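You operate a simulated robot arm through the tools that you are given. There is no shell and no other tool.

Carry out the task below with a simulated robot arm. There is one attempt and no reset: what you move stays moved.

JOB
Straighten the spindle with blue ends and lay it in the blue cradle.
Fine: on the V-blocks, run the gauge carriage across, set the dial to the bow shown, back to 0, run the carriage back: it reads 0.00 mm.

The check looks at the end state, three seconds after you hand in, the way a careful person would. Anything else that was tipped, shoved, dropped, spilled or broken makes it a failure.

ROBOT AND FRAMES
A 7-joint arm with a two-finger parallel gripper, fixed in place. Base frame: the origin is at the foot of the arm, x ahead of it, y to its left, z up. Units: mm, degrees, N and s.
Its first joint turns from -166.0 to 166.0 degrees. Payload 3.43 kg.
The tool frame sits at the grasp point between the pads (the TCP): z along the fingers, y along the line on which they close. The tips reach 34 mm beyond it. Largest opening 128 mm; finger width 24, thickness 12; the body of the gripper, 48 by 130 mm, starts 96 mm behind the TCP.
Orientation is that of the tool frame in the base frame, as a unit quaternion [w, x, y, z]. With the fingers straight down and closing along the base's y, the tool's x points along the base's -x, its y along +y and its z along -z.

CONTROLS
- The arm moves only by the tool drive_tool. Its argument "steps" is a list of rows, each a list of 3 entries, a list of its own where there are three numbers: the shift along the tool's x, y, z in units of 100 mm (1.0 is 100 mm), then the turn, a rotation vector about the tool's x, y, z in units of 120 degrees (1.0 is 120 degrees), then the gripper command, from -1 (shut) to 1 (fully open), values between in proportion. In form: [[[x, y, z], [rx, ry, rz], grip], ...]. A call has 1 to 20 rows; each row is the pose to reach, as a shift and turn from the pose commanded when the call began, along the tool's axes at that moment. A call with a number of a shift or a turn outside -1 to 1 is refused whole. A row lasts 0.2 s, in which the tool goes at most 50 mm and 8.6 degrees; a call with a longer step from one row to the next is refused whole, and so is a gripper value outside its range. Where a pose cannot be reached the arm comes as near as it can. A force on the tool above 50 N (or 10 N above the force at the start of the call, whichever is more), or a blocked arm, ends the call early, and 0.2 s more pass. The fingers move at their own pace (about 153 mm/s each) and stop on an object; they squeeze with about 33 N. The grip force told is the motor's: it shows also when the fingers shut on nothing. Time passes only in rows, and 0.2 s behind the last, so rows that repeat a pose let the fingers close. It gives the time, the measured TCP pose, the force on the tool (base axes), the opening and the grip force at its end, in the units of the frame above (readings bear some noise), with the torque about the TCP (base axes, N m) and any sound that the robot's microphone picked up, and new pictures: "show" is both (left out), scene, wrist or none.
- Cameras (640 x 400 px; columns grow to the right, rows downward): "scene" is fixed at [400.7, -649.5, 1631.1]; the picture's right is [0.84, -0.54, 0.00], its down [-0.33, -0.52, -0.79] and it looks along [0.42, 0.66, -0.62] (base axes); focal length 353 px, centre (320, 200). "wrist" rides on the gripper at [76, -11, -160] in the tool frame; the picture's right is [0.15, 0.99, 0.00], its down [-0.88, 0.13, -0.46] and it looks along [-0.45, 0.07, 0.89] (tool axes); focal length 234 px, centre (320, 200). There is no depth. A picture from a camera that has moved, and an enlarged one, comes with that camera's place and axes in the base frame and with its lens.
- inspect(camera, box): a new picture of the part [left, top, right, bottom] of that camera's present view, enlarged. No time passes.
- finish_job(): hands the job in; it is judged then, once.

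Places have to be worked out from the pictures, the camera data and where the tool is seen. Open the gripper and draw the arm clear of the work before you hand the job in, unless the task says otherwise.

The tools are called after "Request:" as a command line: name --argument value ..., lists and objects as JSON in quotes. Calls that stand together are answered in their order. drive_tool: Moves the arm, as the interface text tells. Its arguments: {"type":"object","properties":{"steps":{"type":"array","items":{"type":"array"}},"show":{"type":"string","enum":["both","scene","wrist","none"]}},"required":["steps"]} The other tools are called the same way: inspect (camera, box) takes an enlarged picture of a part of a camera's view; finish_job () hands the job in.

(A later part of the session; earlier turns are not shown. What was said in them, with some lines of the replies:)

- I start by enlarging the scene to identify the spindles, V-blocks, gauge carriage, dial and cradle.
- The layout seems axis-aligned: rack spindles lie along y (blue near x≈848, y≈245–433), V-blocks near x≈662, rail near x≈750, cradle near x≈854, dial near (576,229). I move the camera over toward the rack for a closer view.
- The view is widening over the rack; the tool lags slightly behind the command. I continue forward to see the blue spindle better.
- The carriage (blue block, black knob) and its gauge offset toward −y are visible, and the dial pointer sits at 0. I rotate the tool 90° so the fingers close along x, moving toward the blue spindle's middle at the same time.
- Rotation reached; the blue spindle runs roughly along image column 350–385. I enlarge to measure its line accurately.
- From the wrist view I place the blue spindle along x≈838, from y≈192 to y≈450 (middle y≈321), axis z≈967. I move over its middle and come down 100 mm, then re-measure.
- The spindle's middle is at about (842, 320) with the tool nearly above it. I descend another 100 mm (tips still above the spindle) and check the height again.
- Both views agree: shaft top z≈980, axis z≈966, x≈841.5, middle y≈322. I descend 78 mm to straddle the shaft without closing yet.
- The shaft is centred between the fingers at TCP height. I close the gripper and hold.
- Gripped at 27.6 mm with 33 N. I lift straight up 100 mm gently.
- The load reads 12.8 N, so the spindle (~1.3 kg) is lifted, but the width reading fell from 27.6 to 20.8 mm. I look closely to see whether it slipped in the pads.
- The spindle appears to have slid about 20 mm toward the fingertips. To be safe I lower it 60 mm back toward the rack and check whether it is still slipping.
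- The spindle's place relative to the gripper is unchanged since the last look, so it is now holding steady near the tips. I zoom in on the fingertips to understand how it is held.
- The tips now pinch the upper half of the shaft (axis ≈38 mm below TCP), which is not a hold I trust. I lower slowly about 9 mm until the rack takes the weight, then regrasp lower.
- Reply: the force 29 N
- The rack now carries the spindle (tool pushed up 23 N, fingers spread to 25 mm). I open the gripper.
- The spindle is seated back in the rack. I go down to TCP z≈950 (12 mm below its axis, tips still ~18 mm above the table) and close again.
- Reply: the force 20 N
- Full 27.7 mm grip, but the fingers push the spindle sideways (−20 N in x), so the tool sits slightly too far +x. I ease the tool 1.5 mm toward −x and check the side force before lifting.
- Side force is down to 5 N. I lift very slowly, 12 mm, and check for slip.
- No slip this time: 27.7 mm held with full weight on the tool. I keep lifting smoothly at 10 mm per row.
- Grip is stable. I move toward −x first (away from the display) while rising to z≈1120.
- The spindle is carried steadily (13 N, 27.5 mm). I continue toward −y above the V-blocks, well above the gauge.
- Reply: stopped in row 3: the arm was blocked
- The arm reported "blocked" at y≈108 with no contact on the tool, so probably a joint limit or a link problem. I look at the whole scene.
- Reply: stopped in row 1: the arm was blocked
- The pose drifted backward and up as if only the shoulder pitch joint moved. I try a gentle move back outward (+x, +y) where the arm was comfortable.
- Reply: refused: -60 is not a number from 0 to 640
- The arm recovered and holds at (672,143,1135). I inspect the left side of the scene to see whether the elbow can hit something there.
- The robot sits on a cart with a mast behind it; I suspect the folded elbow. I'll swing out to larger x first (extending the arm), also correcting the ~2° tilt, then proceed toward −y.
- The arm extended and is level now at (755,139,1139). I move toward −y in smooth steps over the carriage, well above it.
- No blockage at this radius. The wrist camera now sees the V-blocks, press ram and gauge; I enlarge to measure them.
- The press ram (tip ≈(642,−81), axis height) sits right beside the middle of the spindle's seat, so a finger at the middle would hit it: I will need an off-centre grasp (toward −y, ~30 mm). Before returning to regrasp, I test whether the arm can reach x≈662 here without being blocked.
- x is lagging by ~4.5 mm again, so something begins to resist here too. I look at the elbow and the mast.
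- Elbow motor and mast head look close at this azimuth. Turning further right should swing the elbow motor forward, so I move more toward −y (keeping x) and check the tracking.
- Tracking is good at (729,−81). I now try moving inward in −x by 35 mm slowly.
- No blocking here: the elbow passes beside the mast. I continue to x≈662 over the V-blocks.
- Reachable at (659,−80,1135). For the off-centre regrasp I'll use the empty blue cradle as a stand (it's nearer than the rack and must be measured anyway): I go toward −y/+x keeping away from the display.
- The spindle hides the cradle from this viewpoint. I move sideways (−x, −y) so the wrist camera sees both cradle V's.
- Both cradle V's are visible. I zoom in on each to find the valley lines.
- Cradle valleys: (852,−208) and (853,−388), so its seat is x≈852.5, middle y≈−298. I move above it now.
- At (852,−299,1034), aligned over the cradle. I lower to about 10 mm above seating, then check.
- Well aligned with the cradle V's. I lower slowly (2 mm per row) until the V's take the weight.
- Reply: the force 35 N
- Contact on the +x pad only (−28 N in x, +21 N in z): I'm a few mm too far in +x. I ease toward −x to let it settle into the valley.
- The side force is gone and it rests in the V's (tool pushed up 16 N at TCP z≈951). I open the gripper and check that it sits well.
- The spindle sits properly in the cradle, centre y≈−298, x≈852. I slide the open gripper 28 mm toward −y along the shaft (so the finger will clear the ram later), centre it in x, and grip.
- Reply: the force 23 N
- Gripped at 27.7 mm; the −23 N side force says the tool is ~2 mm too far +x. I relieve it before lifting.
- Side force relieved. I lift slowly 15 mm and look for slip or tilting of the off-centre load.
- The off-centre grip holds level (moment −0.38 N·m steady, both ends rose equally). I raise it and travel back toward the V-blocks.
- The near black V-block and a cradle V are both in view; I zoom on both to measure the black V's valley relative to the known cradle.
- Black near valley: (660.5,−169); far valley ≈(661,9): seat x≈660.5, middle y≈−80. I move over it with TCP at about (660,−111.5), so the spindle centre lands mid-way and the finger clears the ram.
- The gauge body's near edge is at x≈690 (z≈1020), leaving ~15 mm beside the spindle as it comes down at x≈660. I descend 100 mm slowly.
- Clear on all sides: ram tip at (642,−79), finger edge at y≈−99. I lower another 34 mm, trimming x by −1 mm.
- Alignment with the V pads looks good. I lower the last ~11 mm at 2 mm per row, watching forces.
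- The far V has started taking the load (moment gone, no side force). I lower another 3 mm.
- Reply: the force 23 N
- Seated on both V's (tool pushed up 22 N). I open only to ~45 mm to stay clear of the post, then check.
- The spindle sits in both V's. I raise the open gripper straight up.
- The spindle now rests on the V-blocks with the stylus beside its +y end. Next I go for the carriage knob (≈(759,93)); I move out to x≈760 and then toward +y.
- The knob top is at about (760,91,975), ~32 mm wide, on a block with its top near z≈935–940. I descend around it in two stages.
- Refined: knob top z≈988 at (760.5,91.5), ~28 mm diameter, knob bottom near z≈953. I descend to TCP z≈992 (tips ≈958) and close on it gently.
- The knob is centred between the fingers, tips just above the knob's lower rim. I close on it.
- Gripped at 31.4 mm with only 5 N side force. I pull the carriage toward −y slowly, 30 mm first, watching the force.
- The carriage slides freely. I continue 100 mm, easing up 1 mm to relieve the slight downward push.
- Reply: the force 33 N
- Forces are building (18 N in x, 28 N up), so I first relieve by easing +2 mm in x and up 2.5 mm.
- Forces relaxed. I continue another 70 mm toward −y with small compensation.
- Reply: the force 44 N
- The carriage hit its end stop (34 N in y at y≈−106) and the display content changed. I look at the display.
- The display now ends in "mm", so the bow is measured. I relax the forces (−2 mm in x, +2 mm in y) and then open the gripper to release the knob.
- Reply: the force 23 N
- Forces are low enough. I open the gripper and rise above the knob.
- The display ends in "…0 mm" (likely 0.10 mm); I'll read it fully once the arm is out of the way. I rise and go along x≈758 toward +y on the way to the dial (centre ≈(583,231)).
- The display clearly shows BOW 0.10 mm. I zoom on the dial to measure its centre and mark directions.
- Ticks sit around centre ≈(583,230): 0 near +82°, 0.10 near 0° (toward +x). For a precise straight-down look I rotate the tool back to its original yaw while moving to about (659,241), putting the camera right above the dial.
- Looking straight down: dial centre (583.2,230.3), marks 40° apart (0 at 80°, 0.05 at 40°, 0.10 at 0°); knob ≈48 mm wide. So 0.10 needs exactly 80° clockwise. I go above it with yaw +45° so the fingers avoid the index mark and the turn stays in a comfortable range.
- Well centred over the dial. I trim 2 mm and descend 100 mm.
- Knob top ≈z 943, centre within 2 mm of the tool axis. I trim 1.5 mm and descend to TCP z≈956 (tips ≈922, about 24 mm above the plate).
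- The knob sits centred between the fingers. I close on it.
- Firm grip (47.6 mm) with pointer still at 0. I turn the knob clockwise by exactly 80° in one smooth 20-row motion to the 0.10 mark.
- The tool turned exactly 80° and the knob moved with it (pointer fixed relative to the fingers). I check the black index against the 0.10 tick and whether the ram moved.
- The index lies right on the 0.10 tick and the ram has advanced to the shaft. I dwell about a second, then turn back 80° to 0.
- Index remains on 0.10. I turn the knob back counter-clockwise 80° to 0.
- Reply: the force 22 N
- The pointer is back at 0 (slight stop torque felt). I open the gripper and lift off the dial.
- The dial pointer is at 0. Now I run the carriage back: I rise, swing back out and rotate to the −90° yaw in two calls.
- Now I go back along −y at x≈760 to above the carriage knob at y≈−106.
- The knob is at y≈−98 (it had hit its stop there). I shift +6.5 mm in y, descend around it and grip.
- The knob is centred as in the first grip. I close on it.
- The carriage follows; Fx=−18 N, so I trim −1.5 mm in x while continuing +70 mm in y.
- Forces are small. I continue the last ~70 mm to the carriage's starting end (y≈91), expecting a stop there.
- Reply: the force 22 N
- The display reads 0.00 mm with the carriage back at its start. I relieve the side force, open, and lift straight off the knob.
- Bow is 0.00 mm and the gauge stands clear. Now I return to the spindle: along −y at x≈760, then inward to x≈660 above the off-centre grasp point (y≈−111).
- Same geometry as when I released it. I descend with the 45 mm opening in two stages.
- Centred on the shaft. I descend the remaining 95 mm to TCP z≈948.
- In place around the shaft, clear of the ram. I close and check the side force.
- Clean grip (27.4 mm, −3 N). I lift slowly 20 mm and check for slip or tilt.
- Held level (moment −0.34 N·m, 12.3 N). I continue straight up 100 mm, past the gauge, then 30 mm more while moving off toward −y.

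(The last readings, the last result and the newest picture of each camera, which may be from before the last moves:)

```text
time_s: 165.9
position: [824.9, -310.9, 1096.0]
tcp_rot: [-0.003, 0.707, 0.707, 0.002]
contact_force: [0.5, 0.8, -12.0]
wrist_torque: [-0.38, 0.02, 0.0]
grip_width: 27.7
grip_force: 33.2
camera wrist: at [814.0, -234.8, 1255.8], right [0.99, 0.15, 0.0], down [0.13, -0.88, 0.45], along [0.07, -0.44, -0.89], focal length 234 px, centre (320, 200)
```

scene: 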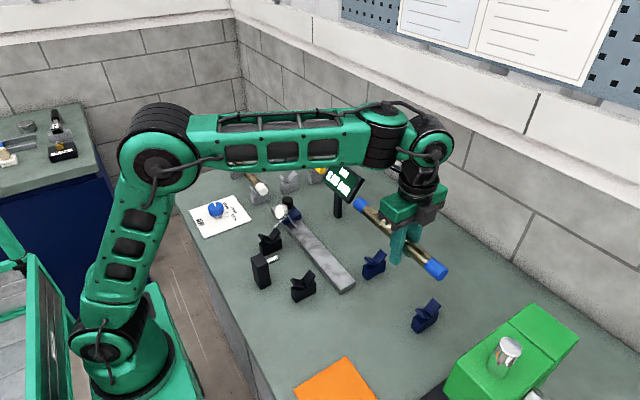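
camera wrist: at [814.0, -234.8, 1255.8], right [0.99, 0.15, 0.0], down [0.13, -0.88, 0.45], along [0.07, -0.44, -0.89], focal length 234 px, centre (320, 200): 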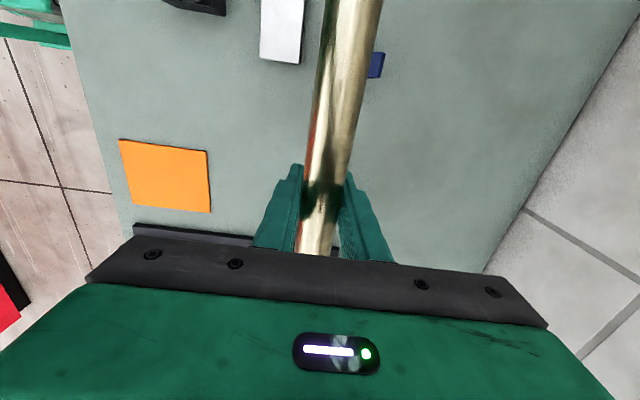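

Now the last alignment over the cradle: target TCP (850.5,−329), the same as when I lifted it from there. I move and descend to ~20 mm above seating.

Request:
drive_tool --steps '[[[-0.05, 0.07, 0], [0, 0, 0], -1], [[-0.1, 0.15, 0.03], [0, 0, 0], -1], [[-0.15, 0.22, 0.1], [0, 0, 0], -1], [[-0.18, 0.256, 0.2], [0, 0, 0], -1], [[-0.18, 0.256, 0.31], [0, 0, 0], -1], [[-0.18, 0.256, 0.42], [0, 0, 0], -1], [[-0.18, 0.256, 0.53], [0, 0, 0], -1], [[-0.18, 0.256, 0.64], [0, 0, 0], -1], [[-0.18, 0.256, 0.75], [0, 0, 0], -1], [[-0.18, 0.256, 0.85], [0, 0, 0], -1], [[-0.18, 0.256, 0.93], [0, 0, 0], -1], [[-0.18, 0.256, 0.98], [0, 0, 0], -1], [[-0.18, 0.256, 1.0], [0, 0, 0], -1], [[-0.18, 0.256, 1.0], [0, 0, 0], -1]]' --show "none"

Request:
drive_tool --steps '[[[0, 0, 0.05], [0, 0, 0], -1], [[0, 0, 0.11], [0, 0, 0], -1], [[0, 0, 0.17], [0, 0, 0], -1], [[0, 0, 0.23], [0, 0, 0], -1], [[0, 0, 0.28], [0, 0, 0], -1], [[0, 0, 0.31], [0, 0, 0], -1], [[0, 0, 0.31], [0, 0, 0], -1]]' --show "both"

Request:
inspect --camera "scene" --box '[350, 220, 470, 340]'

Request:
inspect --camera "wrist" --box '[240, 0, 440, 260]'

```text
time_s: 168.9
position: [849.6, -328.9, 996.7]
tcp_rot: [-0.003, 0.708, 0.707, 0.002]
contact_force: [-0.3, 0.5, -12.6]
wrist_torque: [-0.32, 0.01, -0.04]
grip_width: 27.6
grip_force: 33.2
```

```text
time_s: 170.5
position: [850.0, -327.4, 965.5]
tcp_rot: [-0.003, 0.708, 0.707, 0.003]
contact_force: [0.6, 0.1, -11.4]
wrist_torque: [-0.35, -0.01, 0.0]
grip_width: 27.7
grip_force: 32.6
camera wrist: at [839.5, -252.7, 1125.2], right [0.99, 0.15, 0.0], down [0.13, -0.88, 0.45], along [0.07, -0.44, -0.89], focal length 234 px, centre (320, 200)
```

scene: 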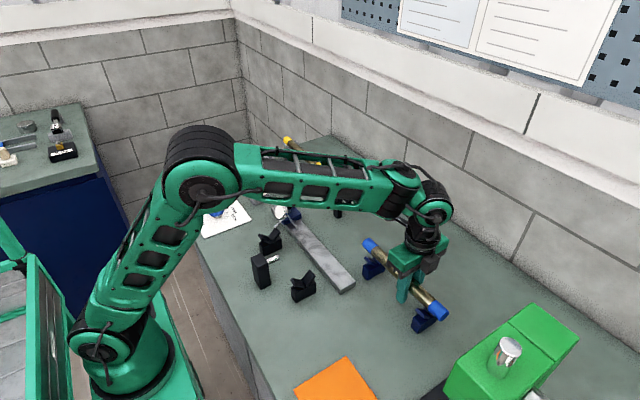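
wrist: 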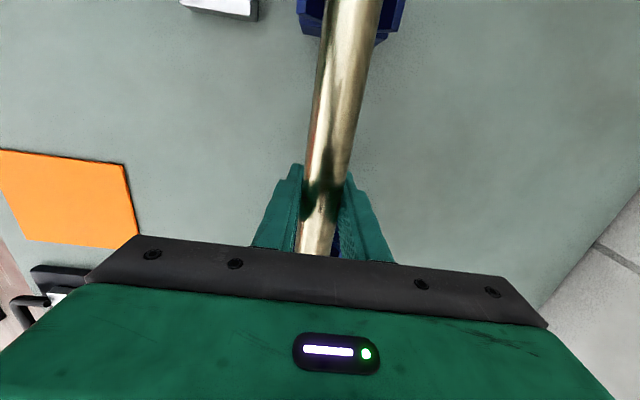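

```text
3.33 times, centred on (410, 280) of scene
camera zoom: at [400.7, -649.5, 1631.1], right [0.84, -0.54, 0.0], down [-0.33, -0.52, -0.79], along [0.42, 0.66, -0.62], focal length 1176 px, centre (20, -67)
```

zoom: 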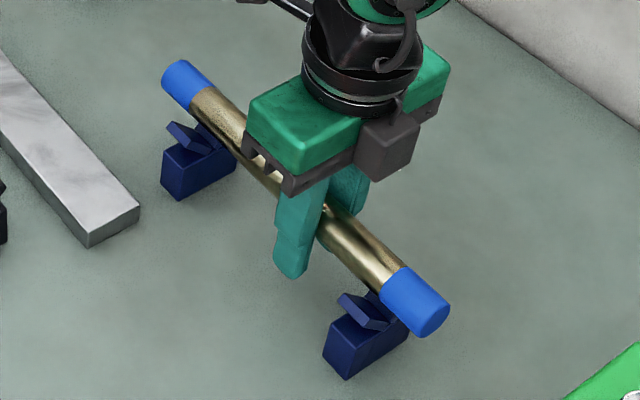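

```text
1.54 times, centred on (340, 130) of wrist
camera zoom: at [839.5, -252.7, 1125.2], right [0.99, 0.15, 0.0], down [0.13, -0.88, 0.45], along [0.07, -0.44, -0.89], focal length 360 px, centre (289, 308)
```

zoom: 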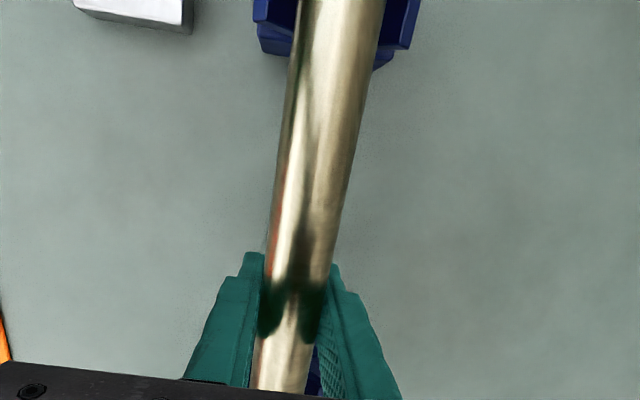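

The picture matches the earlier lift-off pose. I lower slowly until the cradle takes the weight.

Request:
drive_tool --steps '[[[0, 0.002, 0.03], [0, 0, 0], -1], [[0, 0.004, 0.06], [0, 0, 0], -1], [[0, 0.004, 0.09], [0, 0, 0], -1], [[0, 0.004, 0.11], [0, 0, 0], -1], [[0, 0.004, 0.13], [0, 0, 0], -1], [[0, 0.004, 0.145], [0, 0, 0], -1], [[0, 0.004, 0.145], [0, 0, 0], -1]]' --show "none"

```text
time_s: 172.1
position: [852.0, -328.4, 951.9]
tcp_rot: [-0.002, 0.708, 0.706, 0.002]
contact_force: [-0.4, -0.4, -12.5]
wrist_torque: [-0.29, -0.04, 0.0]
grip_width: 27.5
grip_force: 33.3
```

Not yet in contact. I lower a further 3 mm with x trimmed −1 mm.

Request:
drive_tool --steps '[[[0, -0.005, 0.01], [0, 0, 0], -1], [[0, -0.01, 0.02], [0, 0, 0], -1], [[0, -0.01, 0.03], [0, 0, 0], -1], [[0, -0.01, 0.03], [0, 0, 0], -1]]' --show "none"

```text
time_s: 173.1
position: [851.0, -327.3, 949.5]
tcp_rot: [-0.001, 0.707, 0.707, 0.004]
contact_force: [3.8, 1.1, 2.2]
wrist_torque: [0.96, 0.1, -0.15]
grip_width: 27.7
grip_force: 32.7
```

Load is transferred to the cradle (Fz +2). I press 1 mm more so both V's carry it, then open to ~45 mm.

Request:
drive_tool --steps '[[[0, 0, 0.01], [0, 0, 0], -1], [[0, 0, 0.012], [0, 0, 0], -1], [[0, 0, 0.012], [0, 0, 0], -1]]' --show "none"

Request:
drive_tool --steps '[[[0, 0, 0], [0, 0, 0], -0.5], [[0, 0, 0], [0, 0, 0], -0.4], [[0, 0, 0], [0, 0, 0], -0.2], [[0, 0, 0], [0, 0, 0], -0.1], [[0, 0, 0], [0, 0, 0], -0.1]]' --show "both"

Request:
inspect --camera "scene" --box '[350, 220, 470, 340]'

Request:
inspect --camera "wrist" --box '[240, 0, 440, 260]'

```text
time_s: 173.9
position: [851.4, -328.3, 948.2]
tcp_rot: [0.0, 0.707, 0.707, 0.004]
contact_force: [15.6, -3.1, 20.8]
wrist_torque: [0.18, 0.23, 0.1]
grip_width: 27.6
grip_force: 33.2
```

```text
time_s: 175.1
position: [849.4, -328.5, 946.6]
tcp_rot: [-0.002, 0.708, 0.707, 0.003]
contact_force: [-0.3, 0.3, -0.5]
wrist_torque: [0.01, 0.0, 0.01]
grip_width: 57.8
grip_force: 0.0
camera wrist: at [838.6, -252.6, 1106.2], right [0.99, 0.15, 0.0], down [0.13, -0.88, 0.45], along [0.07, -0.44, -0.89], focal length 234 px, centre (320, 200)
```

scene: 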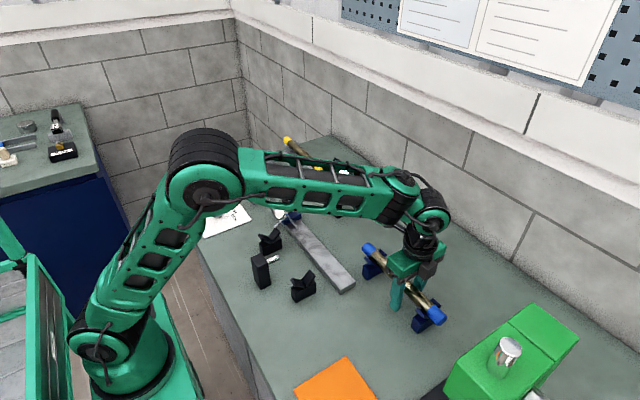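
wrist: 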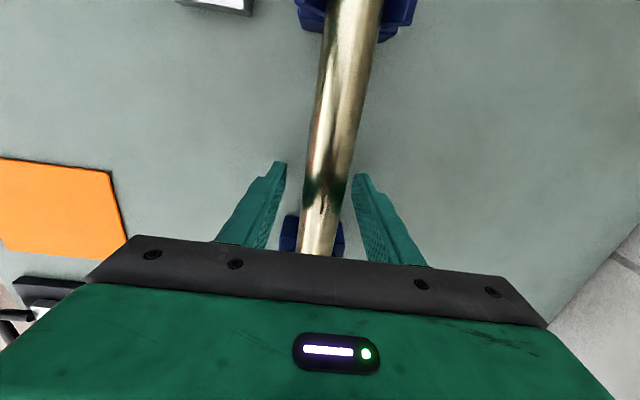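

```text
3.33 times, centred on (410, 280) of scene
camera zoom: at [400.7, -649.5, 1631.1], right [0.84, -0.54, 0.0], down [-0.33, -0.52, -0.79], along [0.42, 0.66, -0.62], focal length 1176 px, centre (20, -67)
```

zoom: 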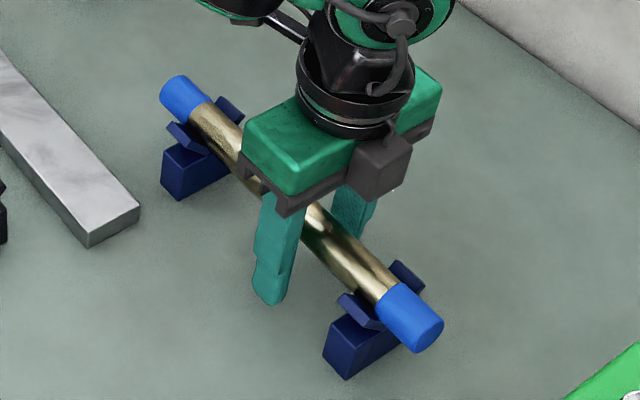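

```text
1.54 times, centred on (340, 130) of wrist
camera zoom: at [838.6, -252.6, 1106.2], right [0.99, 0.15, 0.0], down [0.13, -0.88, 0.45], along [0.07, -0.44, -0.89], focal length 360 px, centre (289, 308)
```

zoom: 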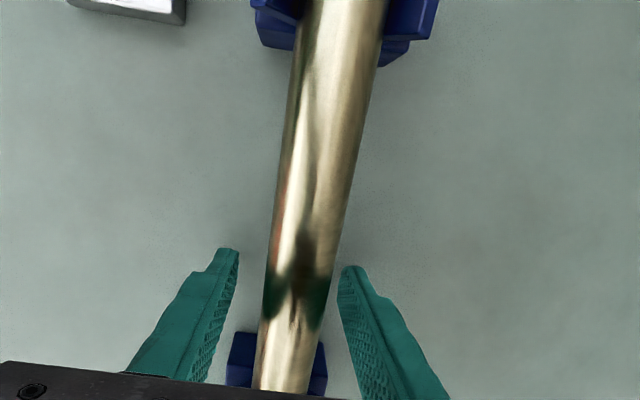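

The spindle lies in both cradle V's. I centre the fingers by +1.5 mm in x and rise straight up.

Request:
drive_tool --steps '[[[0, 0.015, 0], [0, 0, 0], 0.0], [[0, 0.015, 0], [0, 0, 0], 0.0], [[0, 0.015, -0.1], [0, 0, 0], 0.0], [[0, 0.015, -0.25], [0, 0, 0], 0.0], [[0, 0.015, -0.45], [0, 0, 0], 0.0], [[0, 0.015, -0.7], [0, 0, 0], 0.0], [[0, 0.015, -0.95], [0, 0, 0], 0.0], [[0, 0.015, -1.0], [0, 0, 0], 0.0]]' --show "none"

Request:
drive_tool --steps '[[[0, 0, -0.25], [0, 0, 0], 0.0], [[0, -0.1, -0.5], [0, 0, 0], 0.0], [[0, -0.3, -0.75], [0, 0, 0], 0.0], [[0, -0.5, -1.0], [0, 0, 0], 0.0], [[0, -0.75, -1.0], [0, 0, 0], 0.0], [[0, -1.0, -1.0], [0, 0, 0], 0.0], [[0, -1.0, -1.0], [0, 0, 0], 0.0]]' --show "both"

Request:
inspect --camera "scene" --box '[350, 220, 470, 340]'

Request:
inspect --camera "wrist" --box '[300, 20, 500, 220]'

```text
time_s: 176.9
position: [850.1, -327.0, 1047.7]
tcp_rot: [-0.004, 0.708, 0.706, 0.003]
contact_force: [-0.5, -0.8, 0.3]
wrist_torque: [0.02, 0.03, -0.04]
grip_width: 63.9
grip_force: 0.1
```

```text
time_s: 178.5
position: [750.8, -328.7, 1147.3]
tcp_rot: [-0.001, 0.707, 0.707, 0.002]
contact_force: [-1.0, 0.3, -0.6]
wrist_torque: [0.01, -0.01, -0.01]
grip_width: 63.9
grip_force: 0.1
camera wrist: at [740.1, -253.3, 1306.4], right [0.99, 0.15, 0.0], down [0.13, -0.88, 0.45], along [0.07, -0.45, -0.89], focal length 234 px, centre (320, 200)
```

scene: 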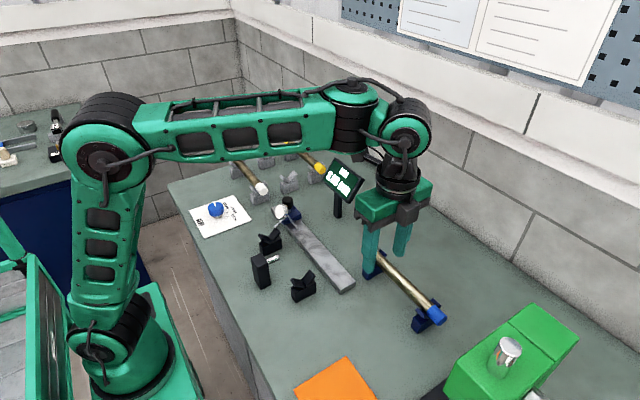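
wrist: 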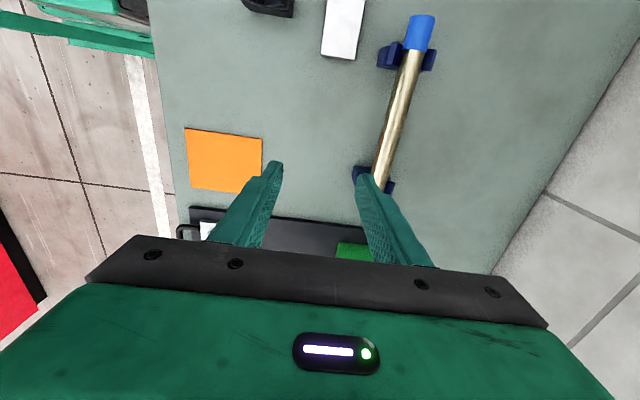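

```text
3.33 times, centred on (410, 280) of scene
camera zoom: at [400.7, -649.5, 1631.1], right [0.84, -0.54, 0.0], down [-0.33, -0.52, -0.79], along [0.42, 0.66, -0.62], focal length 1176 px, centre (20, -67)
```

zoom: 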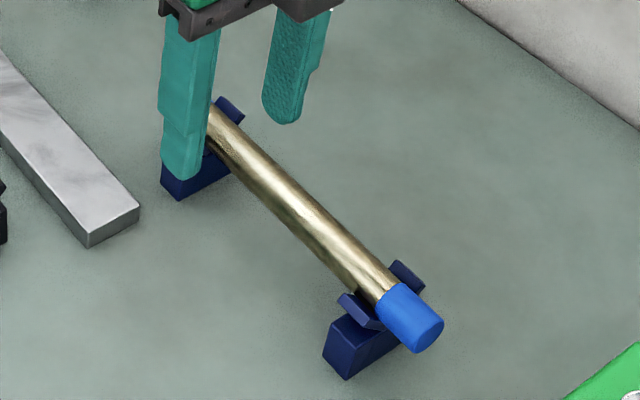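

```text
2.00 times, centred on (400, 120) of wrist
camera zoom: at [740.1, -253.3, 1306.4], right [0.99, 0.15, 0.0], down [0.13, -0.88, 0.45], along [0.07, -0.45, -0.89], focal length 468 px, centre (160, 360)
```

zoom: 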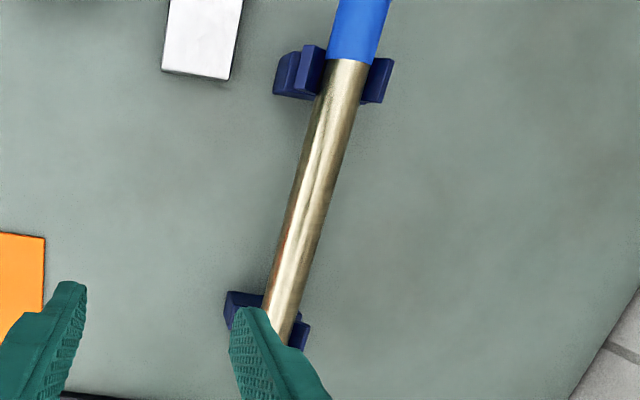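

The spindle rests squarely in the cradle. I draw the arm up and back, clear of the work, and review the whole scene.

Request:
drive_tool --steps '[[[0, -0.15, -0.3], [0, 0, 0], 0.0], [[0, -0.35, -0.6], [0, 0, 0], 0.0], [[0, -0.5, -0.9], [0, 0, 0], 0.0], [[0, -0.6, -1.0], [0, 0, 0], 0.0], [[0, -0.6, -1.0], [0, 0, 0], 0.0]]' --show "both"

Request:
inspect --camera "scene" --box '[180, 130, 380, 300]'

Request:
inspect --camera "scene" --box '[340, 220, 480, 340]'

```text
time_s: 179.7
position: [689.4, -329.5, 1246.4]
tcp_rot: [-0.002, 0.707, 0.707, 0.003]
contact_force: [0.4, 1.0, 0.2]
wrist_torque: [0.02, 0.01, 0.01]
grip_width: 63.8
grip_force: 0.2
camera wrist: at [679.0, -254.2, 1406.0], right [0.99, 0.15, 0.0], down [0.13, -0.88, 0.45], along [0.07, -0.44, -0.89], focal length 234 px, centre (320, 200)
```

scene: 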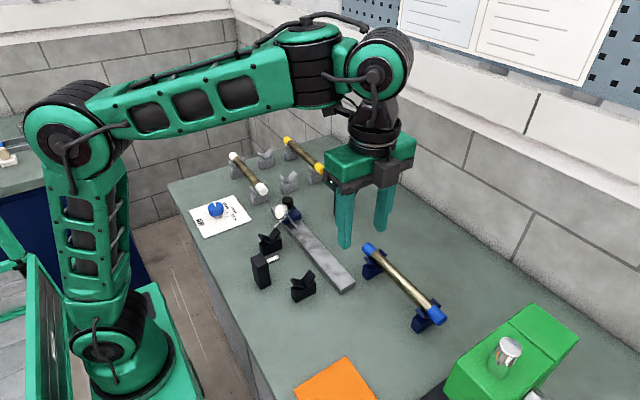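
wrist: 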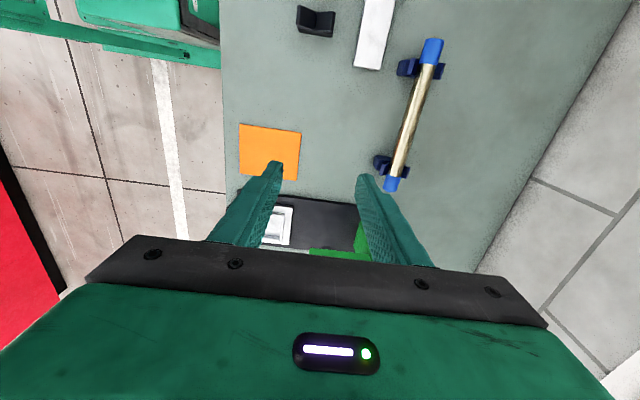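

```text
2.35 times, centred on (280, 215) of scene
camera zoom: at [400.7, -649.5, 1631.1], right [0.84, -0.54, 0.0], down [-0.33, -0.52, -0.79], along [0.42, 0.66, -0.62], focal length 830 px, centre (414, 165)
```

zoom: 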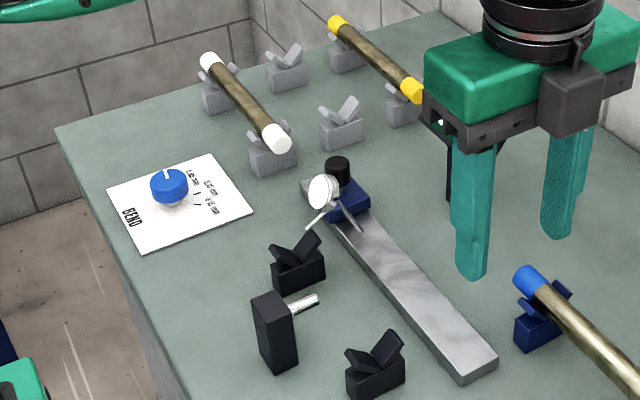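

```text
3.33 times, centred on (410, 280) of scene
camera zoom: at [400.7, -649.5, 1631.1], right [0.84, -0.54, 0.0], down [-0.33, -0.52, -0.79], along [0.42, 0.66, -0.62], focal length 1176 px, centre (20, -67)
```

zoom: 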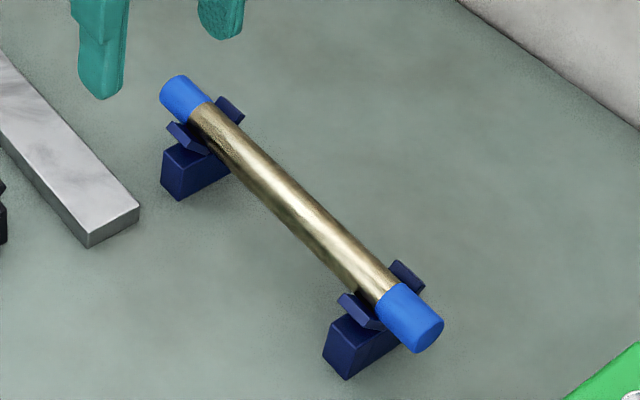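

Everything is in order: the spindle lies straightened (0.00 mm) in the blue cradle, the dial is at 0, the carriage is back at its start, the other spindles are untouched, and the open gripper is well clear. I hand the job in.

Request:
finish_job

```text
The job is handed in.
```

I straightened the spindle with blue ends, laid it in the blue cradle, and handed the job in.

- **Straightening:** On the V-blocks the gauge first read 0.10 mm of bow. I turned the dial to 0.10 and back to 0, then ran the carriage back, and the display read 0.00 mm.
- **End state:** The spindle sits in both V's of the cradle. The dial is at 0, the gauge carriage is at its starting end, and the gripper is open and clear of the work. The white and yellow spindles look untouched.

These hitches along the way left nothing visibly moved:

- **Slip on the first lift:** The spindle slid about 35 mm down to the fingertips. I set it back in the rack and gripped it again.
- **Blocked arm:** The arm stopped once while carrying the spindle, probably because the elbow was close to the mast on the cart. The mast did not appear to move.
- **Regrasp:** I rested the spindle in the blue cradle partway through to take it off-centre, because a finger at the middle would have hit the press ram.
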